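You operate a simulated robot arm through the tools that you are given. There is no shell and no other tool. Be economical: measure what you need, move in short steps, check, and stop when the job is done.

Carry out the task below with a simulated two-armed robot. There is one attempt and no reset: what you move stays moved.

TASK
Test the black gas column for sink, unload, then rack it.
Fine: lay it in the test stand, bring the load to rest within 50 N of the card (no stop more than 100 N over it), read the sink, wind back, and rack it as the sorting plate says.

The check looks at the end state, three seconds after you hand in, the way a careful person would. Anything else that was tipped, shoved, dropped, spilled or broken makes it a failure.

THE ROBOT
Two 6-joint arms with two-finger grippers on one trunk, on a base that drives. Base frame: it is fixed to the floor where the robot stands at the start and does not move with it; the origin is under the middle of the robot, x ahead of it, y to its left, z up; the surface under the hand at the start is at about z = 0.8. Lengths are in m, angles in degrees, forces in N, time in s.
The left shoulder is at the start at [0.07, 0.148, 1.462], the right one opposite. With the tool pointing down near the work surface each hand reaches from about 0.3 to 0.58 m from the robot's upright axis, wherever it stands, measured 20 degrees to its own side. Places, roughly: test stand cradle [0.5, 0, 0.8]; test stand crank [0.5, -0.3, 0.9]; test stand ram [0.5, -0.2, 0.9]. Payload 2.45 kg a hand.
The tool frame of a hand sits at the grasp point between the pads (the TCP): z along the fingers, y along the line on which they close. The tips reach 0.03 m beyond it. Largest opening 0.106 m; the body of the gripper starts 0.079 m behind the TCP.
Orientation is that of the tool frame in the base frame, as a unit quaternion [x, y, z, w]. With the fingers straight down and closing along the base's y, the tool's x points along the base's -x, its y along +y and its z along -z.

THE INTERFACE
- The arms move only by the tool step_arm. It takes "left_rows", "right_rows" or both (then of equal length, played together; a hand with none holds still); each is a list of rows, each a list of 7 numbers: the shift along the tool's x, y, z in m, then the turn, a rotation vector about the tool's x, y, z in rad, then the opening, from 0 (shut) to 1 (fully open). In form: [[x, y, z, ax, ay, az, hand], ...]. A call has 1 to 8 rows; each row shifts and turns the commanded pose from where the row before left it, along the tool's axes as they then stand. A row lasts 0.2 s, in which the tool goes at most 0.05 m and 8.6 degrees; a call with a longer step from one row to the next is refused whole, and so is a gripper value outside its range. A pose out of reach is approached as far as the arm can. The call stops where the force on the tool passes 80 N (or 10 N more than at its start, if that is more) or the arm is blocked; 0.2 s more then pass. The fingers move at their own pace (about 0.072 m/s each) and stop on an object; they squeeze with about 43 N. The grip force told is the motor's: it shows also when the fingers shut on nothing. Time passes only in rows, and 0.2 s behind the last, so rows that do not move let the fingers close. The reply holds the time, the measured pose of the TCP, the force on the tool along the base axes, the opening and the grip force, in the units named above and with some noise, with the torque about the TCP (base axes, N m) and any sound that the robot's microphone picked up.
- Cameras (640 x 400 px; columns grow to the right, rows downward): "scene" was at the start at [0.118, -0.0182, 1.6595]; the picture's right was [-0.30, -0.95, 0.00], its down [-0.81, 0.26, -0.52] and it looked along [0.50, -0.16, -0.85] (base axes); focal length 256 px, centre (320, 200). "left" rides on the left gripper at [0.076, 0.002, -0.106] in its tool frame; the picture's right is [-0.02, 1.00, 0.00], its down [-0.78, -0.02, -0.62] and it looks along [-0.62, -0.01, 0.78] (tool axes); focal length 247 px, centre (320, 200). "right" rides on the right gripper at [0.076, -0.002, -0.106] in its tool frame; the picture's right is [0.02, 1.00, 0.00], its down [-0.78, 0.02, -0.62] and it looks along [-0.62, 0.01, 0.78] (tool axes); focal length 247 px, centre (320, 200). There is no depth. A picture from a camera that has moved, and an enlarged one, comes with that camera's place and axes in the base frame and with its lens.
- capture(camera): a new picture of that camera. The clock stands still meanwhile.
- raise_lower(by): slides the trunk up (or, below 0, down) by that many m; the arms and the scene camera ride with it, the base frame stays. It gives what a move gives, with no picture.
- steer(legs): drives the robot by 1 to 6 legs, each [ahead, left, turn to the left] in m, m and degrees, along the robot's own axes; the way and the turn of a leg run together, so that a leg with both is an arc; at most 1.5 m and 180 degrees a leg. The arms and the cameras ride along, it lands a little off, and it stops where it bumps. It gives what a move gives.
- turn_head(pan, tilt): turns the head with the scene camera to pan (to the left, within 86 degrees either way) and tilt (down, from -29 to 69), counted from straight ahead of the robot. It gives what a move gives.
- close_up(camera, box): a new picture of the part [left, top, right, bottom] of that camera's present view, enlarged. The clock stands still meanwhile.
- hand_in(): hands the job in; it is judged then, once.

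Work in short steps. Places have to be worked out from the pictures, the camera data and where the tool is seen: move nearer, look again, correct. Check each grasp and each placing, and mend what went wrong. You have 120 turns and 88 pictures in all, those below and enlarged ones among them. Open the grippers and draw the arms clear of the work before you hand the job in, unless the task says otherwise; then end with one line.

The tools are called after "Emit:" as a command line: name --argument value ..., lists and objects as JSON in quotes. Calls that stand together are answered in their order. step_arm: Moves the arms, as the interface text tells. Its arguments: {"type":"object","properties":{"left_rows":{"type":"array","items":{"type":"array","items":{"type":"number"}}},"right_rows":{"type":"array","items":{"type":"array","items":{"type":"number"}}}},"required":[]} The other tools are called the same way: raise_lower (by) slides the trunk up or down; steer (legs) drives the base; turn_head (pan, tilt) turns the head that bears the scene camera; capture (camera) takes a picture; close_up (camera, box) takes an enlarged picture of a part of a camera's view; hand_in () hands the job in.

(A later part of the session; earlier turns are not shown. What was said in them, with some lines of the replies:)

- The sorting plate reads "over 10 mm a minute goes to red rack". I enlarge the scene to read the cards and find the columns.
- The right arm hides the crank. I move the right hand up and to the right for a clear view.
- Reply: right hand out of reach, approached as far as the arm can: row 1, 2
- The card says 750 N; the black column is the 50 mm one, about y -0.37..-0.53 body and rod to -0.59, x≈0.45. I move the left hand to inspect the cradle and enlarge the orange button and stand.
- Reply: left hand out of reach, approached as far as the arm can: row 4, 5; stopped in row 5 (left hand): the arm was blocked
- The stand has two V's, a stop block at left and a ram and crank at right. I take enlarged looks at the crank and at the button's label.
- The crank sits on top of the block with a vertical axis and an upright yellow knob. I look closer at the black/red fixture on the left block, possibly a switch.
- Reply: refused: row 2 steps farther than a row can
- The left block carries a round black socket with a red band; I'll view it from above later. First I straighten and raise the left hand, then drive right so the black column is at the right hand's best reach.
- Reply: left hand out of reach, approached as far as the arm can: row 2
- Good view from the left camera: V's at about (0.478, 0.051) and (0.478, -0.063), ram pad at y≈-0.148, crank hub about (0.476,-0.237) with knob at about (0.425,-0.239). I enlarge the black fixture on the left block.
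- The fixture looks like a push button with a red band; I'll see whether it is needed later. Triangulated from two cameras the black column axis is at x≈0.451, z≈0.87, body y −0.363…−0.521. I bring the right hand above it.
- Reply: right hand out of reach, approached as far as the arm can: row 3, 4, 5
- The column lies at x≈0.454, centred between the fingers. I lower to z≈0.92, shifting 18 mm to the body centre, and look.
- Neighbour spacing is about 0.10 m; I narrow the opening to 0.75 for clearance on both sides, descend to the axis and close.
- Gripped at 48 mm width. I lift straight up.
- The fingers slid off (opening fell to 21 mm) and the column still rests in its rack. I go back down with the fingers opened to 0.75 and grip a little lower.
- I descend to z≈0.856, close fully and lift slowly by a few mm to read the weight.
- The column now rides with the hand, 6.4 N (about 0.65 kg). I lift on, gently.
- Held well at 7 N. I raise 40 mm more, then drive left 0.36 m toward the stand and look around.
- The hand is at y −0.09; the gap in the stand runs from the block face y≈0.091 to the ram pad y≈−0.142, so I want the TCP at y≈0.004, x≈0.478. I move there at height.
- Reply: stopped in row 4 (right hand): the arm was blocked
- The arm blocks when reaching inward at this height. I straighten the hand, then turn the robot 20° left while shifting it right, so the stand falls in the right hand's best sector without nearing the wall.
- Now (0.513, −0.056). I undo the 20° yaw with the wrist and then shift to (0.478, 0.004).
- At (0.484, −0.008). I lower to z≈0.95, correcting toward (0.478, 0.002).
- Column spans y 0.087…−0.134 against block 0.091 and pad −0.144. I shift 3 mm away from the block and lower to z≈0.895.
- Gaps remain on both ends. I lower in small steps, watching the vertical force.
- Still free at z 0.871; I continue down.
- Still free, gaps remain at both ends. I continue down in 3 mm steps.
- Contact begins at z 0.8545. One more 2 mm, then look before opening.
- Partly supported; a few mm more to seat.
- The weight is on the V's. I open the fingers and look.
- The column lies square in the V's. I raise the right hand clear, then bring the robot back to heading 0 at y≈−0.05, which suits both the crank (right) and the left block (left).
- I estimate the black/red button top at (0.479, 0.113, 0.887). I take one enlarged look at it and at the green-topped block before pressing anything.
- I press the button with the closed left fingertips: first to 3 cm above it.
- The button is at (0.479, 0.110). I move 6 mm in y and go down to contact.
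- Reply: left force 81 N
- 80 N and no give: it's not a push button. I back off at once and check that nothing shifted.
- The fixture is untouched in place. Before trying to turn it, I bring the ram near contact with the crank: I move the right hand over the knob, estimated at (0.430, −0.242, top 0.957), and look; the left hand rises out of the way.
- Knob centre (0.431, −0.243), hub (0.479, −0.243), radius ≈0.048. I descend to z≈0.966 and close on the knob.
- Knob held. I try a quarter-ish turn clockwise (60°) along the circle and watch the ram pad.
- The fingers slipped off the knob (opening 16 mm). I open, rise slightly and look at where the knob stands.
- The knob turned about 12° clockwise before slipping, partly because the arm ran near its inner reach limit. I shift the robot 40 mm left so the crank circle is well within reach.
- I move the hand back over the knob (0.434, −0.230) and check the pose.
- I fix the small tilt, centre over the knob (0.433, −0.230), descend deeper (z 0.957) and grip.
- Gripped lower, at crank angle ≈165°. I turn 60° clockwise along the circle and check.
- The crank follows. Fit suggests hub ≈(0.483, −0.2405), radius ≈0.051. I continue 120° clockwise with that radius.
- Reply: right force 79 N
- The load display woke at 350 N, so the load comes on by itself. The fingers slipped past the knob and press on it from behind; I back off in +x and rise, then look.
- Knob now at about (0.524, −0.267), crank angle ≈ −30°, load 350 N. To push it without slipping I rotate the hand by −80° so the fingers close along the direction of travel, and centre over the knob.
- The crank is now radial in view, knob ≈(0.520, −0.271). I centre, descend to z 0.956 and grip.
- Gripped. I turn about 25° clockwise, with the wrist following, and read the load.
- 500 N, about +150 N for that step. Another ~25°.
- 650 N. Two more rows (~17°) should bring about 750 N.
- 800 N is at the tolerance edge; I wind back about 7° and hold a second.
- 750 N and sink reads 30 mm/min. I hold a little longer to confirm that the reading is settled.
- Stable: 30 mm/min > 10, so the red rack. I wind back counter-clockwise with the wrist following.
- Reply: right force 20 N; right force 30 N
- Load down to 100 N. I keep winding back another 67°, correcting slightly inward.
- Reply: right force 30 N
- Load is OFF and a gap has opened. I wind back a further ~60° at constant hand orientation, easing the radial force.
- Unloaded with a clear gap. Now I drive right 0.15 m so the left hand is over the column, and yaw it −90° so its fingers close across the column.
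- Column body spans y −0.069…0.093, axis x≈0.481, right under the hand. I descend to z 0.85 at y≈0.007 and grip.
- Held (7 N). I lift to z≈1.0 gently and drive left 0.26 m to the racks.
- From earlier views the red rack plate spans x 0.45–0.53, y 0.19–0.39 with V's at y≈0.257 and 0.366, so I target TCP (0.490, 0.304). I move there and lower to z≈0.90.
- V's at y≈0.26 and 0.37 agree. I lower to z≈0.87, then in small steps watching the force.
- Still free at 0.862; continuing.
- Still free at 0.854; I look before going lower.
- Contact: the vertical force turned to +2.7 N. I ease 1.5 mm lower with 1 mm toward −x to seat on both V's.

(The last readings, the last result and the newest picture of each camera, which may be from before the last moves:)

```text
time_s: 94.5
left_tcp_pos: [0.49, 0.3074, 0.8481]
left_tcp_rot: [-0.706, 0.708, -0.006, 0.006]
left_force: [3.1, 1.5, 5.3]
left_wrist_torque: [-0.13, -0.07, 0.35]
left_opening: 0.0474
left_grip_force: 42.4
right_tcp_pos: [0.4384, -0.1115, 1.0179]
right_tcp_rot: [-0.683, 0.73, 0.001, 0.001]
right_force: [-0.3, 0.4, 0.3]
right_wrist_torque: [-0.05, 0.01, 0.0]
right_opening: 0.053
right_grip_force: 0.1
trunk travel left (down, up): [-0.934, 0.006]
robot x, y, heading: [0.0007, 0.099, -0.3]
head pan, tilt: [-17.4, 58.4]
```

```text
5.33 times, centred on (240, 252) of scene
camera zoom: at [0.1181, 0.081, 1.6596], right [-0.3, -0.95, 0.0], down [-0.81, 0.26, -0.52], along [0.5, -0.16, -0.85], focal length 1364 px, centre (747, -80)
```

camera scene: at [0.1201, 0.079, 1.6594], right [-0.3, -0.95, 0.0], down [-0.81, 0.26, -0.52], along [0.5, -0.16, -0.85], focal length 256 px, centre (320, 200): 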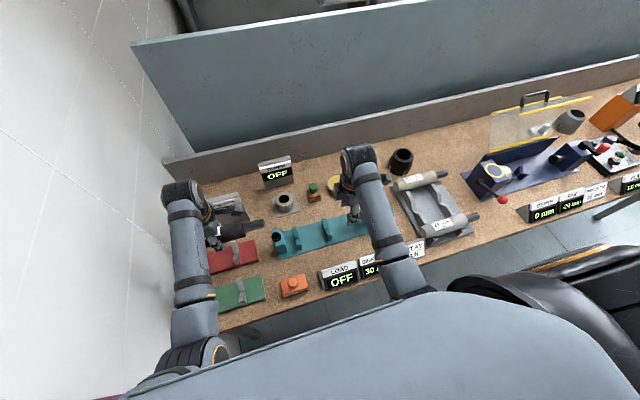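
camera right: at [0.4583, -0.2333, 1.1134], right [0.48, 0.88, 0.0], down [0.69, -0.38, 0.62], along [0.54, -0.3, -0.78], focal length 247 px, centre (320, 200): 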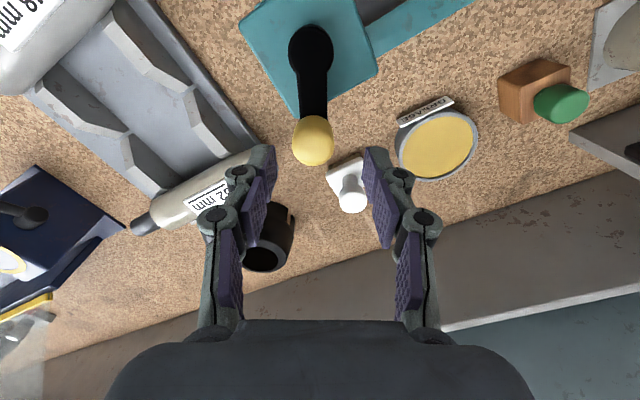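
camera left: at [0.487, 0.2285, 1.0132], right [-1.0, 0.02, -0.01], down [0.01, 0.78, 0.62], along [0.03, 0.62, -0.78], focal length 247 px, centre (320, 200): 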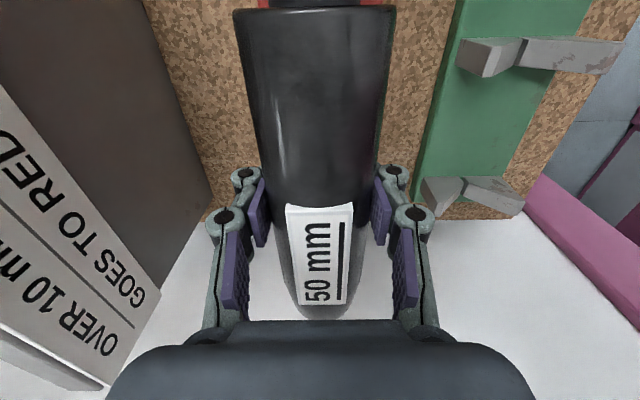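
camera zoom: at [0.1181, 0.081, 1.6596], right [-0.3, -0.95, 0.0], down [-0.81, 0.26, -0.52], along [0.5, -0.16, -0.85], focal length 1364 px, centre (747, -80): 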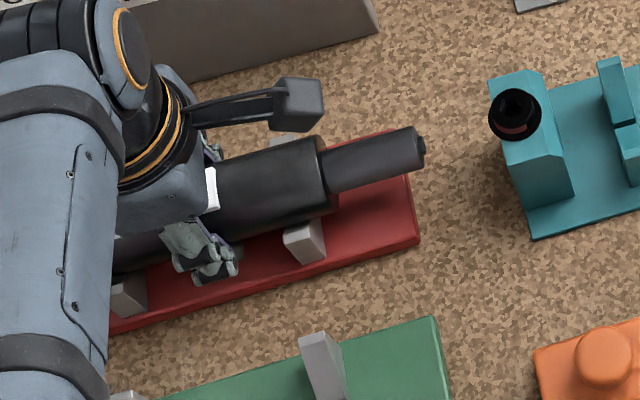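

Seated in both V's with the weight carried. I open the fingers and rise straight up.

Emit:
step_arm --left_rows '[[0, 0, 0, 0, 0, 0, 0.6], [0, 0, 0, 0, 0, 0, 0.75], [0, 0, 0, 0, 0, 0, 0.8], [0, 0, 0, 0, 0, 0, 0.8]]'

Emit:
capture --camera "left"

```text
time_s: 95.5
left_tcp_pos: [0.4896, 0.3076, 0.8465]
left_tcp_rot: [-0.706, 0.708, -0.005, 0.005]
left_force: [0.5, -0.2, 0.2]
left_wrist_torque: [0.02, 0.03, 0.02]
left_opening: 0.0848
left_grip_force: 0.0
right_tcp_pos: [0.437, -0.1115, 1.0167]
right_tcp_rot: [-0.683, 0.73, 0.0, 0.0]
right_force: [0.3, -0.4, -0.3]
right_wrist_torque: [-0.04, 0.0, -0.04]
right_opening: 0.0531
right_grip_force: 0.1
trunk travel left (down, up): [-0.934, 0.006]
robot x, y, heading: [0.0032, 0.099, -0.3]
head pan, tilt: [-17.4, 58.4]
```

```text
8 pictures are left
camera left: at [0.4859, 0.2307, 0.9528], right [-1.0, 0.02, -0.01], down [0.01, 0.78, 0.62], along [0.03, 0.62, -0.78], focal length 247 px, centre (320, 200)
```

left: 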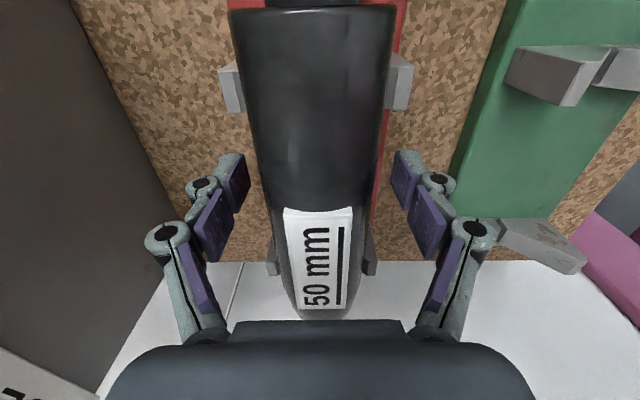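

The column sits squarely between both V's. I rise straight up and drive the robot a little right for a clear final view.

Emit:
step_arm --left_rows '[[0, 0, -0.02, 0, 0, 0, 0.8], [0, 0, -0.04, 0, 0, 0, 0.8], [0, 0, -0.04, 0, 0, 0, 0.8], [0, 0, -0.04, 0, 0, 0, 0.8]]'

Emit:
steer --legs '[[0, -0.25, 0]]'

Emit:
capture --camera "scene"

Emit:
capture --camera "left"

```text
time_s: 96.5
left_tcp_pos: [0.4879, 0.3068, 0.9879]
left_tcp_rot: [-0.706, 0.708, -0.004, 0.004]
left_force: [-0.5, -0.3, -0.2]
left_wrist_torque: [0.01, 0.04, 0.04]
left_opening: 0.0851
left_grip_force: 0.1
right_tcp_pos: [0.4381, -0.1121, 1.0173]
right_tcp_rot: [-0.683, 0.73, 0.001, 0.001]
right_force: [-0.2, 0.8, 0.0]
right_wrist_torque: [0.02, 0.01, -0.01]
right_opening: 0.0529
right_grip_force: 0.1
trunk travel left (down, up): [-0.934, 0.006]
robot x, y, heading: [0.0002, 0.0994, -0.4]
head pan, tilt: [-17.4, 58.4]
```

```text
time_s: 98.3
left_tcp_pos: [0.4864, 0.0587, 0.986]
left_tcp_rot: [-0.707, 0.707, -0.005, 0.004]
left_force: [-0.5, -0.1, -0.5]
left_wrist_torque: [0.02, 0.0, 0.0]
left_opening: 0.0846
left_grip_force: 0.1
right_tcp_pos: [0.4378, -0.3582, 1.017]
right_tcp_rot: [-0.684, 0.73, 0.0, 0.0]
right_force: [-0.1, -0.4, -0.2]
right_wrist_torque: [-0.03, 0.0, -0.04]
right_opening: 0.0528
right_grip_force: 0.1
trunk travel left (down, up): [-0.934, 0.006]
robot x, y, heading: [-0.0013, -0.1498, -0.4]
head pan, tilt: [-17.4, 58.4]
```

```text
7 pictures are left
camera scene: at [0.1182, -0.1654, 1.6595], right [-0.3, -0.95, 0.0], down [-0.81, 0.26, -0.52], along [0.5, -0.16, -0.85], focal length 256 px, centre (320, 200)
```

scene: 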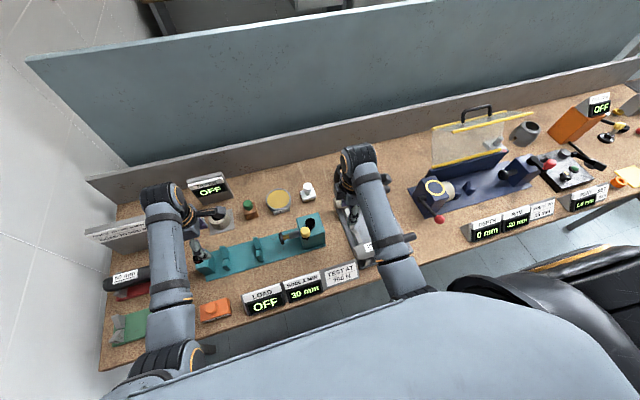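

```text
6 pictures are left
camera left: at [0.4831, -0.0162, 1.0923], right [-1.0, 0.02, -0.01], down [0.01, 0.78, 0.62], along [0.02, 0.62, -0.78], focal length 247 px, centre (320, 200)
```

left: 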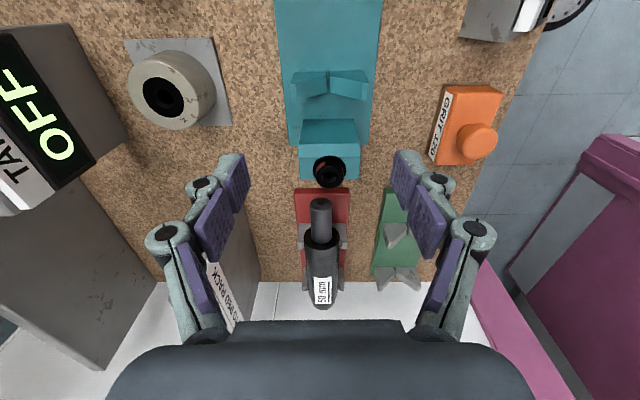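

The black column rests level in the red rack and the stand is unloaded. Load reads OFF, other items are undisturbed, and both hands are open and clear, so I hand in.

Emit:
hand_in

```text
The job is handed in.
```

The black column rested at 750 N as the card asks, with the highest stop at 800 N, and sank 30 mm a minute. I wound the load back to OFF and put it in the red rack.
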